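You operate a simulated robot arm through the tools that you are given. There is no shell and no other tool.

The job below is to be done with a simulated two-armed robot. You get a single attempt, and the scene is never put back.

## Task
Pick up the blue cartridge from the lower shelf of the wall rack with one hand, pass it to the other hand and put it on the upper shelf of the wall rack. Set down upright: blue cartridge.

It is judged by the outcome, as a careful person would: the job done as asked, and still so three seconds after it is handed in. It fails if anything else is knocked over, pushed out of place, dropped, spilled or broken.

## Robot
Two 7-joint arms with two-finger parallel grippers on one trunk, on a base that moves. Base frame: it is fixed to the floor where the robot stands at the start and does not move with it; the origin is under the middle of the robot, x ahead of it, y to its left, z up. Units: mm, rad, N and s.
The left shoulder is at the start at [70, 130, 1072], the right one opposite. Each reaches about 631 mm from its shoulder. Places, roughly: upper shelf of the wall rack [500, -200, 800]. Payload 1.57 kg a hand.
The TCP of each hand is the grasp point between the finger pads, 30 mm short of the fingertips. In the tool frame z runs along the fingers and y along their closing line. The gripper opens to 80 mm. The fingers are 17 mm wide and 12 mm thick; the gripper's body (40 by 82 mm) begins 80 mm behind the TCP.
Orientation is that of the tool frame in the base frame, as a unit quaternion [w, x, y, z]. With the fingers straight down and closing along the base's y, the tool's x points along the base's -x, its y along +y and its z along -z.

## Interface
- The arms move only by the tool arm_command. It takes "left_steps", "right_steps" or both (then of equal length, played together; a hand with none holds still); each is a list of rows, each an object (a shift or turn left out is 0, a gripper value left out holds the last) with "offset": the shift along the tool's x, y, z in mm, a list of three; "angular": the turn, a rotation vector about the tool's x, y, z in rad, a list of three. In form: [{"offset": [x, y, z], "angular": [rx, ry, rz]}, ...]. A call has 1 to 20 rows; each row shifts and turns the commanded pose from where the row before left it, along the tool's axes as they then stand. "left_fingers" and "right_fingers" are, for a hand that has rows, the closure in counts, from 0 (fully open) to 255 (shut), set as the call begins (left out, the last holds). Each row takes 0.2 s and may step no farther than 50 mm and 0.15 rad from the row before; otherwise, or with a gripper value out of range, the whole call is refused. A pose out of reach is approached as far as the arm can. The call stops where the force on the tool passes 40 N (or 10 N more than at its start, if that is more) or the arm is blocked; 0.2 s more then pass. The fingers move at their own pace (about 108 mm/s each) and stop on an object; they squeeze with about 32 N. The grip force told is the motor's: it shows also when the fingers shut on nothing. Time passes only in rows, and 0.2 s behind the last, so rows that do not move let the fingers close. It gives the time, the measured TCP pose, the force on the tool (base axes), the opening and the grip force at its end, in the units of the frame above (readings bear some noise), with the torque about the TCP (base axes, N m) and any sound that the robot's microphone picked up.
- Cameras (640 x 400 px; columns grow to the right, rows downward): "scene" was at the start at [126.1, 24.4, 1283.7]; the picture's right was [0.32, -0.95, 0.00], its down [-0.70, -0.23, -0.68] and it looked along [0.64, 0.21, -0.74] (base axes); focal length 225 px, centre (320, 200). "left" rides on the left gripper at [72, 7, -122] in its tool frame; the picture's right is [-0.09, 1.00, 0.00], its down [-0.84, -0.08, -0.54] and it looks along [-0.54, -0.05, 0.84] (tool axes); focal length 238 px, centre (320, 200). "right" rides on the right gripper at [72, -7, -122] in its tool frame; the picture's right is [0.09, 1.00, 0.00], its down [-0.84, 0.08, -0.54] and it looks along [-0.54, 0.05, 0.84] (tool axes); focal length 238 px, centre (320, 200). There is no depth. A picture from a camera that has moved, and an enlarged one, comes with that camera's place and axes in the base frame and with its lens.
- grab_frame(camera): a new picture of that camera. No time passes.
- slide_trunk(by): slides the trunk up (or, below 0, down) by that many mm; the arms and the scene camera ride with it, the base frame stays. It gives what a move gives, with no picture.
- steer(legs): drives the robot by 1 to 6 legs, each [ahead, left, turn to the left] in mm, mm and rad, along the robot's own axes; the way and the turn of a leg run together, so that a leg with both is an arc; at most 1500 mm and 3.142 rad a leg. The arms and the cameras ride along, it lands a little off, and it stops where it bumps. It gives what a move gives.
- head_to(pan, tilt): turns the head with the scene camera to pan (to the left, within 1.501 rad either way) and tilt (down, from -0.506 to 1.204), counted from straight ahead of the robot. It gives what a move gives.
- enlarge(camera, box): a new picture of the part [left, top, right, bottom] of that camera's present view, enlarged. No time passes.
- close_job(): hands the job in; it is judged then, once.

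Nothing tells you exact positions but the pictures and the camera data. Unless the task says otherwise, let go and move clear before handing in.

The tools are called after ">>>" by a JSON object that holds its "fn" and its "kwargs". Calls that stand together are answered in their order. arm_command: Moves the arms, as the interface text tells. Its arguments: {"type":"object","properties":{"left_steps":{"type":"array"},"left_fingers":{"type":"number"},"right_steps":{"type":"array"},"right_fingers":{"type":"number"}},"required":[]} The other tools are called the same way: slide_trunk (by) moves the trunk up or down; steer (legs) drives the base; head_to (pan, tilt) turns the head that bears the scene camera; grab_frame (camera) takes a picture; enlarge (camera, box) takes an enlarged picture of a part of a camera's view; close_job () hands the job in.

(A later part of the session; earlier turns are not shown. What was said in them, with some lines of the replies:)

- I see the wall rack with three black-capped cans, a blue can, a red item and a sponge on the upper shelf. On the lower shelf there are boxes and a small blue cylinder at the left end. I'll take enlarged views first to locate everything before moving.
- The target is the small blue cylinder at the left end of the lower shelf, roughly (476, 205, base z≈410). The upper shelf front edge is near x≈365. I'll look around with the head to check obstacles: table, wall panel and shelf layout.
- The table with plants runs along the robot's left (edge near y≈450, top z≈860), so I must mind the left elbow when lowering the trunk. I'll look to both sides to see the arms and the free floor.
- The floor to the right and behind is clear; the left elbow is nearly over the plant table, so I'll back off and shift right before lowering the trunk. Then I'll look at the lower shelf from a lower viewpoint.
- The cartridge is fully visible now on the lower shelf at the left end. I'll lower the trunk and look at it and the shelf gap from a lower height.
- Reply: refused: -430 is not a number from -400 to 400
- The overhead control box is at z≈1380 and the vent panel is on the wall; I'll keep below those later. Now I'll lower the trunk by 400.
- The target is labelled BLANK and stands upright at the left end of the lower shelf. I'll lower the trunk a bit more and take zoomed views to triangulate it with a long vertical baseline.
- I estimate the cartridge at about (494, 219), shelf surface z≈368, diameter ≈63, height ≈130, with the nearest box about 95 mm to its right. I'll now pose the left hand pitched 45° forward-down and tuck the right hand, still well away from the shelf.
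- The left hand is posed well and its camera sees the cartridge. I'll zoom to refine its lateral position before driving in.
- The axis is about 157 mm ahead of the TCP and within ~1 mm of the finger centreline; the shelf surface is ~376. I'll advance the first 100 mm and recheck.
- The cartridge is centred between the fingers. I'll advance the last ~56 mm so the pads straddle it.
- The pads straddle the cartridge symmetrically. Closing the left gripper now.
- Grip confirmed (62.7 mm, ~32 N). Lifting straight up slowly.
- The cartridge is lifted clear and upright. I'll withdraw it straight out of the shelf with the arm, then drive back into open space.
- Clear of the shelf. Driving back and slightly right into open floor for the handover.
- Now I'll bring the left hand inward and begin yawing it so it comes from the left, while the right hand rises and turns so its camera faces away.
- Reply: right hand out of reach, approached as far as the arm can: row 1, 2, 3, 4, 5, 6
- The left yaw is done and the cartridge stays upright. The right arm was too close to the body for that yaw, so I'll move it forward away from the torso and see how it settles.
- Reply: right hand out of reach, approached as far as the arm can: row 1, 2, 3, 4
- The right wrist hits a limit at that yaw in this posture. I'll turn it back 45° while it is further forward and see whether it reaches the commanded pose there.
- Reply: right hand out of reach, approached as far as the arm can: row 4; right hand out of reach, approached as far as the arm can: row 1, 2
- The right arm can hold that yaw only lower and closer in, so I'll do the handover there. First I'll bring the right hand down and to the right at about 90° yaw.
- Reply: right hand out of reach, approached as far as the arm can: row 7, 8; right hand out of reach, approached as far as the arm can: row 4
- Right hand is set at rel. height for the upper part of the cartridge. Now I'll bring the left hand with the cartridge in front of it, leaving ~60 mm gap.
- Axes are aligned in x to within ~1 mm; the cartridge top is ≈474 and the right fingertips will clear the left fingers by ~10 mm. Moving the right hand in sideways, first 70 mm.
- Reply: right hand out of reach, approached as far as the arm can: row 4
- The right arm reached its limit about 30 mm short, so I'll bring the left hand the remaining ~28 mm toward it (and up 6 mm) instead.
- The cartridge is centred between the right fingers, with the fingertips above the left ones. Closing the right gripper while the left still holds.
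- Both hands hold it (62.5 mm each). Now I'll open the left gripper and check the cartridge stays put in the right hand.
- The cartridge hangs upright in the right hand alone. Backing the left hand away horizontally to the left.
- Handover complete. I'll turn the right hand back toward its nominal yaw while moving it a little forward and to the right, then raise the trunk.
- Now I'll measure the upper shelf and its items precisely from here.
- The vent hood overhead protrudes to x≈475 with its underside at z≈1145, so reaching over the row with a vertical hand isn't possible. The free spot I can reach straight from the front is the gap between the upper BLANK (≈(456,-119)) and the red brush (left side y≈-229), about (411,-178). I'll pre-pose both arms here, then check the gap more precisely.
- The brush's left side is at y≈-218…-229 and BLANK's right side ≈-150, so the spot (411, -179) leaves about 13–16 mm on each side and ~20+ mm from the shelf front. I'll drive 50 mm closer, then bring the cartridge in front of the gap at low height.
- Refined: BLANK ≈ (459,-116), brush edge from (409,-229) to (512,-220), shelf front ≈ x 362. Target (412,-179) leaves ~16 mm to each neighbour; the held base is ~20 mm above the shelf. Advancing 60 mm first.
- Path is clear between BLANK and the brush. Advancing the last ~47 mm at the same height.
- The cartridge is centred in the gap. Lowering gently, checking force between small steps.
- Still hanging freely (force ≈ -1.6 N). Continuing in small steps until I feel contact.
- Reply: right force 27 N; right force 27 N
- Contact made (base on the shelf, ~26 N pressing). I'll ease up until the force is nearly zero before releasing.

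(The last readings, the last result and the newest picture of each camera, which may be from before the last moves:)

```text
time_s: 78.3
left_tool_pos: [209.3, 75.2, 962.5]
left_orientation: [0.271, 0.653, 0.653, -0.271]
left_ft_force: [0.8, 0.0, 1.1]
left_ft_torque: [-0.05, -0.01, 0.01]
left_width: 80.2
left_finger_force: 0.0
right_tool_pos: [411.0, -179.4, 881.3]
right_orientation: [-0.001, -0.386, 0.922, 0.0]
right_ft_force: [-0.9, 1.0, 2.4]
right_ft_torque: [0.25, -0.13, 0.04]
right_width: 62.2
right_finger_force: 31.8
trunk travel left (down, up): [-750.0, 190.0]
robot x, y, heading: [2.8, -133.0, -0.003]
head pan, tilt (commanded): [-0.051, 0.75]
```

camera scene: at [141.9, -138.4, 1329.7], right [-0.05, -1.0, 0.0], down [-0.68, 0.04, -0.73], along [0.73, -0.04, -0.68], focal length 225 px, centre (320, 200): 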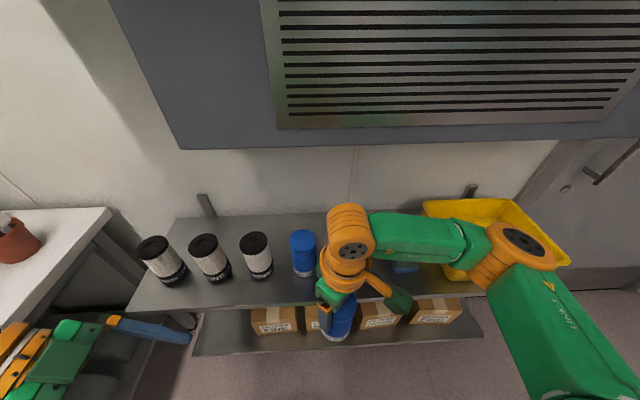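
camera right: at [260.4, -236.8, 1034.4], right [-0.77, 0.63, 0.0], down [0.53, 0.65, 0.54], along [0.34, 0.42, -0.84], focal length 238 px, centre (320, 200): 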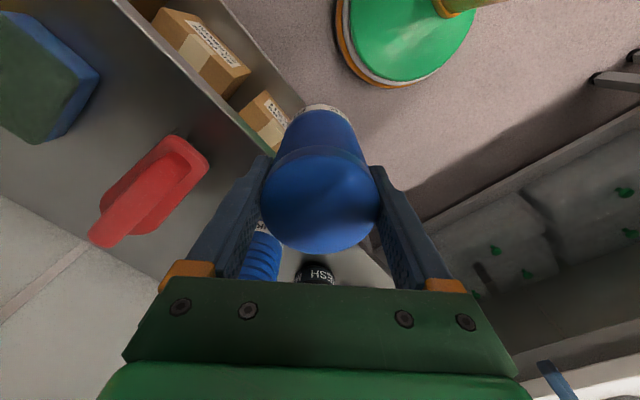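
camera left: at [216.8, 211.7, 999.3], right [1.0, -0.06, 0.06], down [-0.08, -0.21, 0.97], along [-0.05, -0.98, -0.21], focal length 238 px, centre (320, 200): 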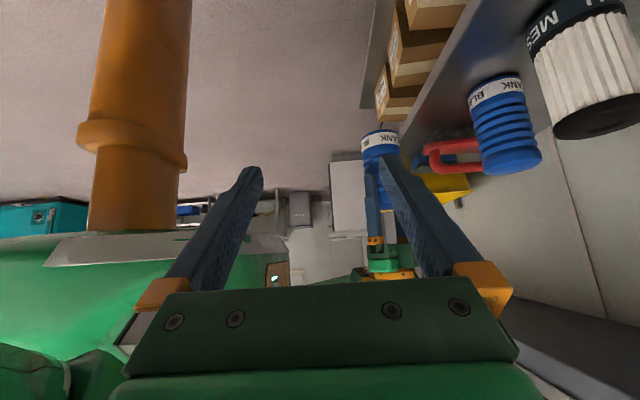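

Nearly unloaded with the base resting on the shelf. Releasing now.

>>> {"fn": "arm_command", "kwargs": {"right_steps": [{"offset": [0, 0, 0]}, {"offset": [0, 0, 0]}, {"offset": [0, 0, 0]}], "right_fingers": 0}}

>>> {"fn": "enlarge", "kwargs": {"camera": "scene", "box": [280, 210, 400, 310]}}

>>> {"fn": "grab_frame", "kwargs": {"camera": "right"}}

>>> {"fn": "enlarge", "kwargs": {"camera": "left", "box": [380, 70, 540, 190]}}

```text
time_s: 79.2
left_tool_pos: [208.6, 73.5, 962.1]
left_orientation: [0.271, 0.653, 0.654, -0.27]
left_ft_force: [-0.4, 0.0, 1.0]
left_ft_torque: [-0.02, 0.01, -0.03]
left_width: 79.9
left_finger_force: 0.1
right_tool_pos: [410.2, -179.0, 880.8]
right_orientation: [0.0, -0.386, 0.923, 0.0]
right_ft_force: [0.2, -0.3, 0.9]
right_ft_torque: [0.03, 0.03, 0.0]
right_width: 79.9
right_finger_force: 0.1
trunk travel left (down, up): [-750.0, 190.0]
robot x, y, heading: [9.8, -132.8, 0.002]
head pan, tilt (commanded): [-0.051, 0.75]
```

```text
4.00 times, centred on (340, 260) of scene
camera zoom: at [140.6, -138.0, 1329.8], right [-0.05, -1.0, 0.0], down [-0.68, 0.04, -0.73], along [0.73, -0.04, -0.68], focal length 899 px, centre (240, -40)
```

zoom: 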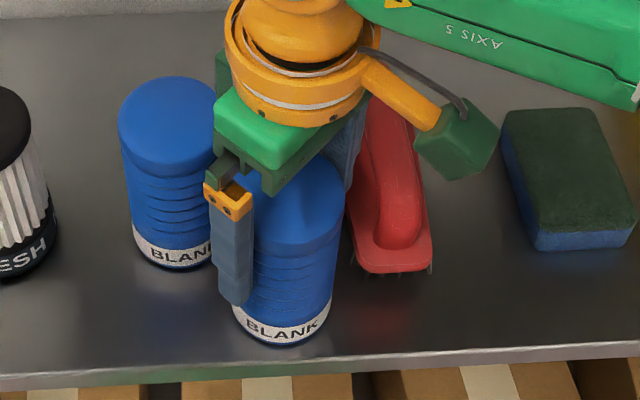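

```text
taken
camera right: at [366.1, -236.0, 1004.1], right [-0.77, 0.63, 0.0], down [0.53, 0.65, 0.54], along [0.34, 0.42, -0.84], focal length 238 px, centre (320, 200)
```

right: 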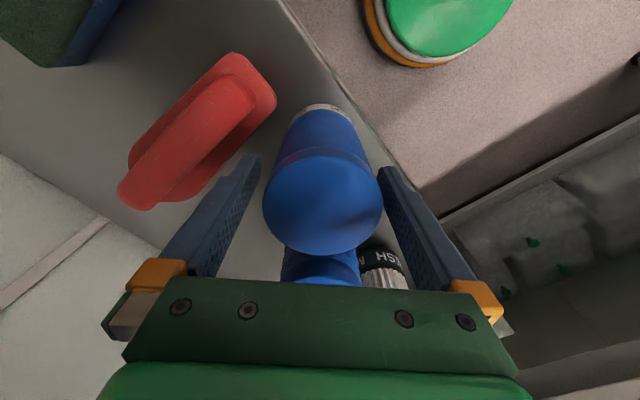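

```text
3.33 times, centred on (460, 130) of left
camera zoom: at [215.8, 211.9, 999.4], right [1.0, -0.07, 0.07], down [-0.08, -0.21, 0.97], along [-0.05, -0.98, -0.21], focal length 794 px, centre (-147, 433)
```

zoom: 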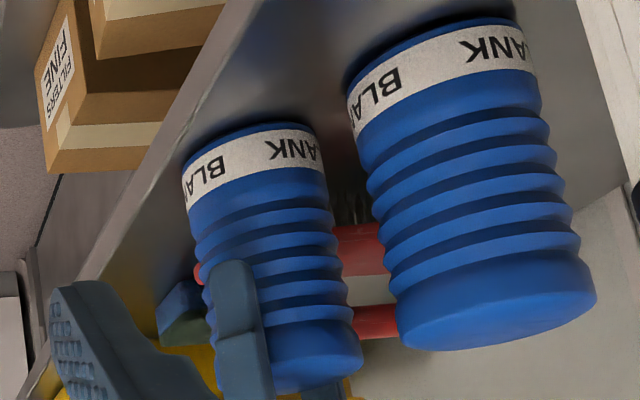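

The cartridge stands upright on its own. With the vent hood above, I'll lift the open hand only 20 mm, turn it so the fingers lie left and right of the cartridge, and slide straight back toward the robot.

>>> {"fn": "arm_command", "kwargs": {"right_steps": [{"offset": [0, 0, -10]}, {"offset": [0, 0, -10]}]}}

>>> {"fn": "grab_frame", "kwargs": {"camera": "right"}}

>>> {"fn": "grab_frame", "kwargs": {"camera": "scene"}}

```text
time_s: 79.8
left_tool_pos: [209.2, 74.1, 961.7]
left_orientation: [0.27, 0.654, 0.653, -0.27]
left_ft_force: [0.0, 0.8, 0.8]
left_ft_torque: [-0.01, -0.03, -0.02]
left_width: 80.0
left_finger_force: 0.0
right_tool_pos: [410.9, -179.5, 901.0]
right_orientation: [0.0, -0.385, 0.923, 0.0]
right_ft_force: [0.4, 0.6, 0.5]
right_ft_torque: [0.02, 0.0, -0.03]
right_width: 79.9
right_finger_force: 0.1
trunk travel left (down, up): [-750.0, 190.0]
robot x, y, heading: [8.2, -132.1, -0.003]
head pan, tilt (commanded): [-0.051, 0.75]
```

```text
taken
camera right: at [365.8, -236.3, 1024.4], right [-0.77, 0.63, 0.0], down [0.53, 0.65, 0.54], along [0.34, 0.42, -0.84], focal length 238 px, centre (320, 200)
```

right: 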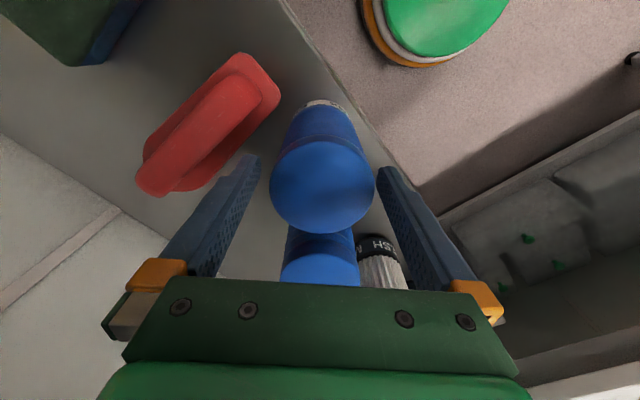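

```text
taken
camera scene: at [140.4, -137.9, 1329.9], right [-0.05, -1.0, 0.0], down [-0.68, 0.04, -0.73], along [0.73, -0.04, -0.68], focal length 225 px, centre (320, 200)
```

scene: 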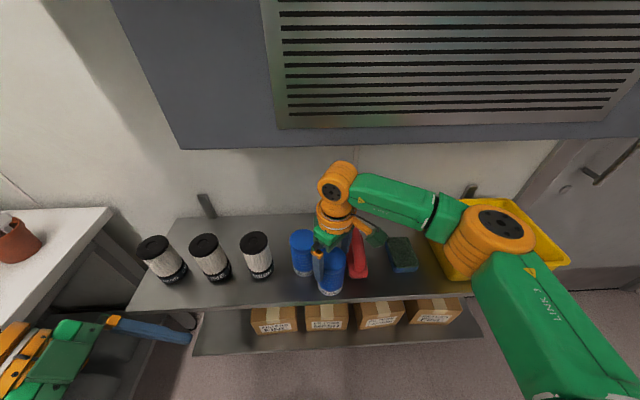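

>>> {"fn": "arm_command", "kwargs": {"right_steps": [{"angular": [0, 0, 0.1309]}, {"angular": [0, 0, 0.1309]}, {"angular": [0, 0, 0.1309]}, {"angular": [0, 0, 0.1309]}, {"angular": [0, 0, 0.1309]}, {"angular": [0, 0, 0.1309]}]}}

>>> {"fn": "grab_frame", "kwargs": {"camera": "right"}}

>>> {"fn": "enlarge", "kwargs": {"camera": "scene", "box": [270, 160, 430, 300]}}

```text
time_s: 81.2
left_tool_pos: [210.0, 74.3, 961.7]
left_orientation: [0.271, 0.653, 0.653, -0.27]
left_ft_force: [0.0, 0.8, 0.5]
left_ft_torque: [-0.02, -0.03, -0.03]
left_width: 79.8
left_finger_force: 0.1
right_tool_pos: [410.8, -179.1, 902.6]
right_orientation: [-0.001, -0.002, 1.0, 0.0]
right_ft_force: [0.0, -0.3, -0.1]
right_ft_torque: [0.0, -0.02, 0.01]
right_width: 79.8
right_finger_force: 0.0
trunk travel left (down, up): [-750.0, 190.0]
robot x, y, heading: [7.8, -132.9, -0.003]
head pan, tilt (commanded): [-0.051, 0.75]
```

```text
taken
camera right: at [339.7, -186.7, 1024.3], right [-0.1, 1.0, 0.0], down [0.84, 0.08, 0.54], along [0.54, 0.05, -0.84], focal length 238 px, centre (320, 200)
```

right: 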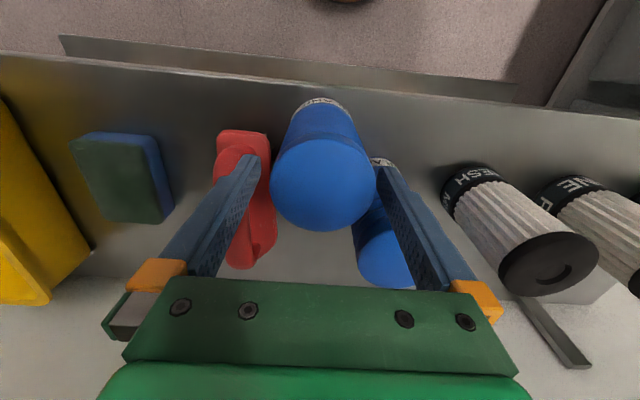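

```text
2.86 times, centred on (350, 230) of scene
camera zoom: at [140.5, -137.9, 1329.9], right [-0.05, -1.0, 0.0], down [-0.68, 0.04, -0.73], along [0.73, -0.04, -0.68], focal length 642 px, centre (234, 114)
```

zoom: 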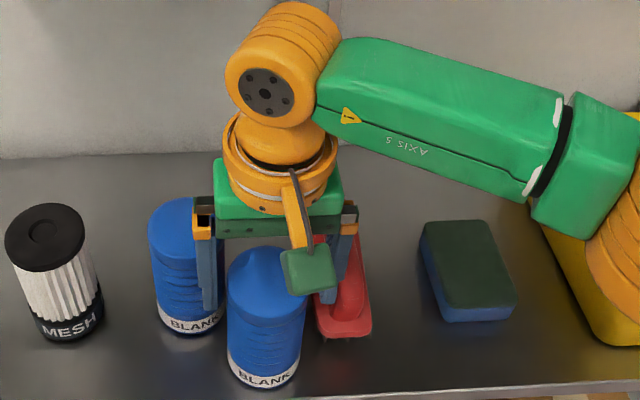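

The fingers straddle the cartridge left/right with free space. Sliding straight back toward the robot.

>>> {"fn": "arm_command", "kwargs": {"right_steps": [{"offset": [0, 2, 0]}, {"offset": [12, 0, 0]}, {"offset": [15, 0, 0]}, {"offset": [15, 0, 0]}]}}

>>> {"fn": "grab_frame", "kwargs": {"camera": "right"}}

>>> {"fn": "enlarge", "kwargs": {"camera": "scene", "box": [270, 160, 430, 300]}}

```text
time_s: 82.2
left_tool_pos: [207.9, 74.6, 962.2]
left_orientation: [0.271, 0.653, 0.654, -0.27]
left_ft_force: [-0.4, 0.2, -0.4]
left_ft_torque: [-0.01, 0.01, 0.0]
left_width: 79.9
left_finger_force: 0.0
right_tool_pos: [366.9, -177.1, 901.7]
right_orientation: [0.001, -0.003, 1.0, 0.0]
right_ft_force: [0.6, 0.0, 0.6]
right_ft_torque: [0.01, 0.02, 0.0]
right_width: 80.2
right_finger_force: 0.1
trunk travel left (down, up): [-750.0, 190.0]
robot x, y, heading: [9.1, -132.4, -0.008]
head pan, tilt (commanded): [-0.051, 0.75]
```

```text
taken
camera right: at [297.2, -185.6, 1024.3], right [-0.1, 1.0, 0.0], down [0.84, 0.08, 0.54], along [0.54, 0.05, -0.84], focal length 238 px, centre (320, 200)
```

right: 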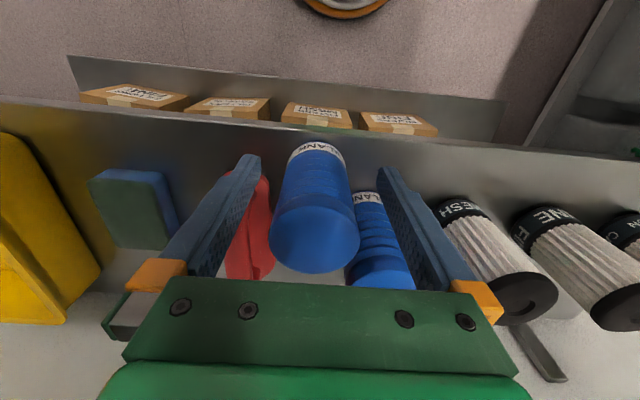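

```text
2.86 times, centred on (350, 230) of scene
camera zoom: at [140.1, -138.0, 1329.9], right [-0.05, -1.0, 0.0], down [-0.68, 0.04, -0.73], along [0.73, -0.04, -0.68], focal length 642 px, centre (234, 114)
```

zoom: 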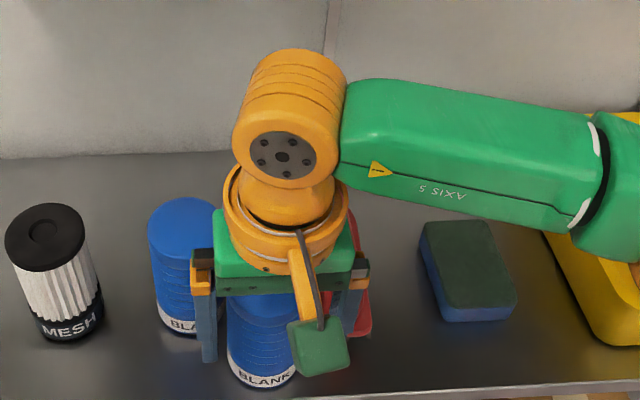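

>>> {"fn": "arm_command", "kwargs": {"right_steps": [{"offset": [20, 0, 0]}, {"offset": [25, 0, 0]}, {"offset": [25, 0, 0]}, {"offset": [25, 0, 0]}]}}

>>> {"fn": "enlarge", "kwargs": {"camera": "scene", "box": [230, 200, 430, 325]}}

>>> {"fn": "grab_frame", "kwargs": {"camera": "right"}}

```text
time_s: 83.2
left_tool_pos: [208.8, 74.8, 962.4]
left_orientation: [0.271, 0.654, 0.652, -0.271]
left_ft_force: [0.8, -0.5, 1.2]
left_ft_torque: [0.01, 0.01, 0.01]
left_width: 80.0
left_finger_force: 0.0
right_tool_pos: [273.3, -177.2, 901.8]
right_orientation: [0.0, -0.003, 1.0, 0.0]
right_ft_force: [0.7, -0.2, -0.3]
right_ft_torque: [0.01, 0.01, 0.0]
right_width: 79.7
right_finger_force: 0.1
trunk travel left (down, up): [-750.0, 190.0]
robot x, y, heading: [7.9, -130.3, -0.004]
head pan, tilt (commanded): [-0.051, 0.75]
```

```text
3.20 times, centred on (330, 262) of scene
camera zoom: at [139.8, -137.9, 1329.9], right [-0.05, -1.0, 0.0], down [-0.68, 0.04, -0.73], along [0.73, -0.04, -0.68], focal length 719 px, centre (288, 0)
```

zoom: 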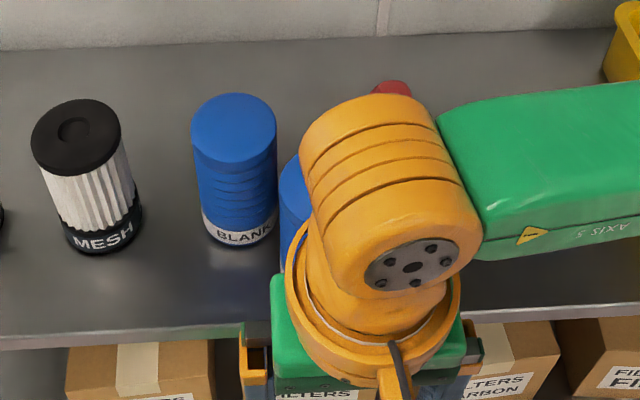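

```text
taken
camera right: at [201.7, -185.4, 1024.1], right [-0.1, 1.0, 0.0], down [0.84, 0.08, 0.54], along [0.54, 0.05, -0.84], focal length 238 px, centre (320, 200)
```

right: 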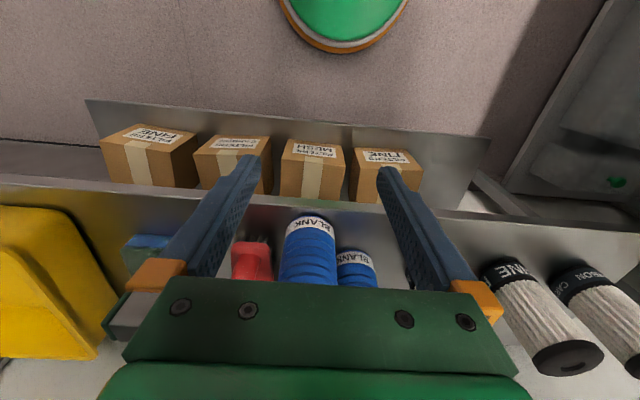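

The hand is clear of the shelf. I'll drive back and take a final look at the whole rack.

>>> {"fn": "steer", "kwargs": {"legs": [[-300, 0, 0]]}}

>>> {"fn": "head_to", "kwargs": {"pan": 0.2, "tilt": 0.55}}

>>> {"fn": "grab_frame", "kwargs": {"camera": "scene"}}

>>> {"fn": "enlarge", "kwargs": {"camera": "scene", "box": [230, 150, 430, 280]}}

>>> {"fn": "grab_frame", "kwargs": {"camera": "right"}}

```text
time_s: 85.2
left_tool_pos: [-90.0, 74.9, 961.8]
left_orientation: [0.27, 0.653, 0.654, -0.27]
left_ft_force: [0.8, 0.1, 0.1]
left_ft_torque: [-0.03, 0.01, 0.0]
left_width: 80.2
left_finger_force: 0.0
right_tool_pos: [-26.9, -177.3, 901.2]
right_orientation: [0.0, -0.004, 1.0, 0.001]
right_ft_force: [-0.6, 0.9, -0.6]
right_ft_torque: [0.0, -0.03, 0.03]
right_width: 80.0
right_finger_force: 0.0
trunk travel left (down, up): [-750.0, 190.0]
robot x, y, heading: [-294.8, -132.0, 0.001]
head pan, tilt (commanded): [-0.051, 0.75]
```

```text
time_s: 86.0
left_tool_pos: [-92.9, 75.1, 963.4]
left_orientation: [0.271, 0.652, 0.654, -0.27]
left_ft_force: [-0.6, -0.4, 0.4]
left_ft_torque: [0.02, 0.0, -0.03]
left_width: 80.1
left_finger_force: 0.0
right_tool_pos: [-26.4, -176.6, 901.1]
right_orientation: [0.0, -0.004, 1.0, 0.0]
right_ft_force: [0.1, 1.0, -0.7]
right_ft_torque: [0.01, -0.03, 0.04]
right_width: 79.9
right_finger_force: 0.2
trunk travel left (down, up): [-750.0, 190.0]
robot x, y, heading: [-295.4, -131.3, -0.005]
head pan, tilt (commanded): [0.201, 0.55]
```

```text
taken
camera scene: at [-155.2, -115.1, 1347.2], right [0.2, -0.98, 0.0], down [-0.51, -0.1, -0.85], along [0.84, 0.17, -0.52], focal length 225 px, centre (320, 200)
```

scene: 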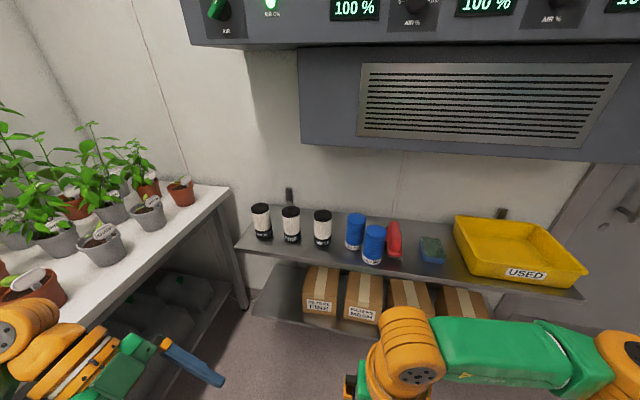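

```text
3.08 times, centred on (330, 215) of scene
camera zoom: at [-155.2, -115.1, 1347.2], right [0.2, -0.98, 0.0], down [-0.51, -0.1, -0.85], along [0.84, 0.17, -0.52], focal length 692 px, centre (289, 154)
```

zoom: 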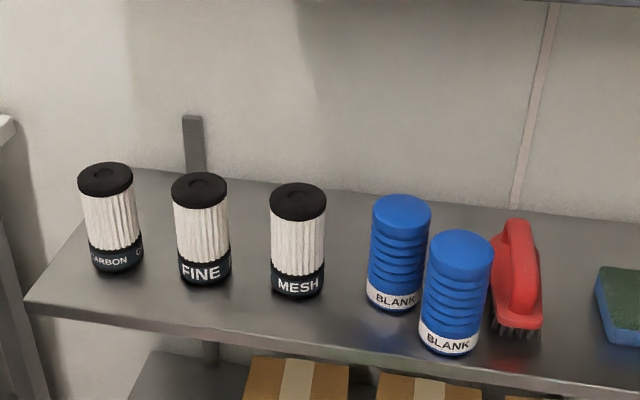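

```text
taken
camera right: at [-98.1, -184.5, 1024.1], right [-0.1, 1.0, 0.0], down [0.84, 0.08, 0.54], along [0.54, 0.05, -0.84], focal length 238 px, centre (320, 200)
```

right: 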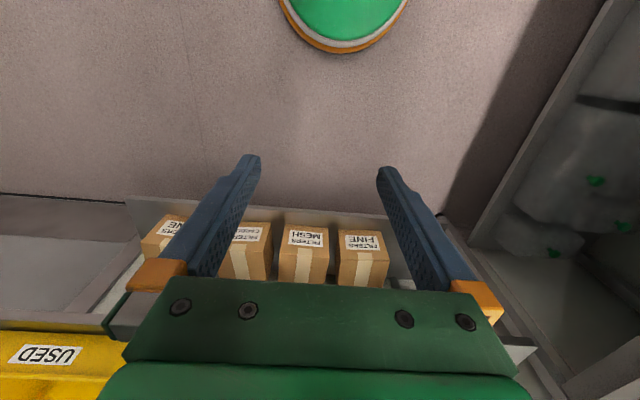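

The blue cartridge is standing upright on the upper shelf, between the other BLANK and the brush. The pictures show everything else in place, and both hands are empty and well clear of the rack. Handing the job in.

>>> {"fn": "close_job", "kwargs": {}}

```text
The job is handed in.
```

The job is handed in. The blue cartridge is now standing upright on the upper shelf, between the other BLANK cartridge and the red brush.

- **Pick-up and hand-over:** The left hand took it from the lower shelf. The right hand then took it over clear of the rack.
- **Placement:** The vent hood above the shelf blocked the space behind the row, so I set the cartridge in the gap I could reach from the front. I estimate about 16 mm of clearance to each neighbour and 15–20 mm to the front edge of the shelf. It stayed standing when the hand let go and backed away.
- **Everything else:** In the final pictures I saw nothing knocked over or moved. Both hands are empty and the robot has backed well away from the rack.

While setting it down, I briefly pressed it onto the shelf with about 26 N, then eased off before releasing.
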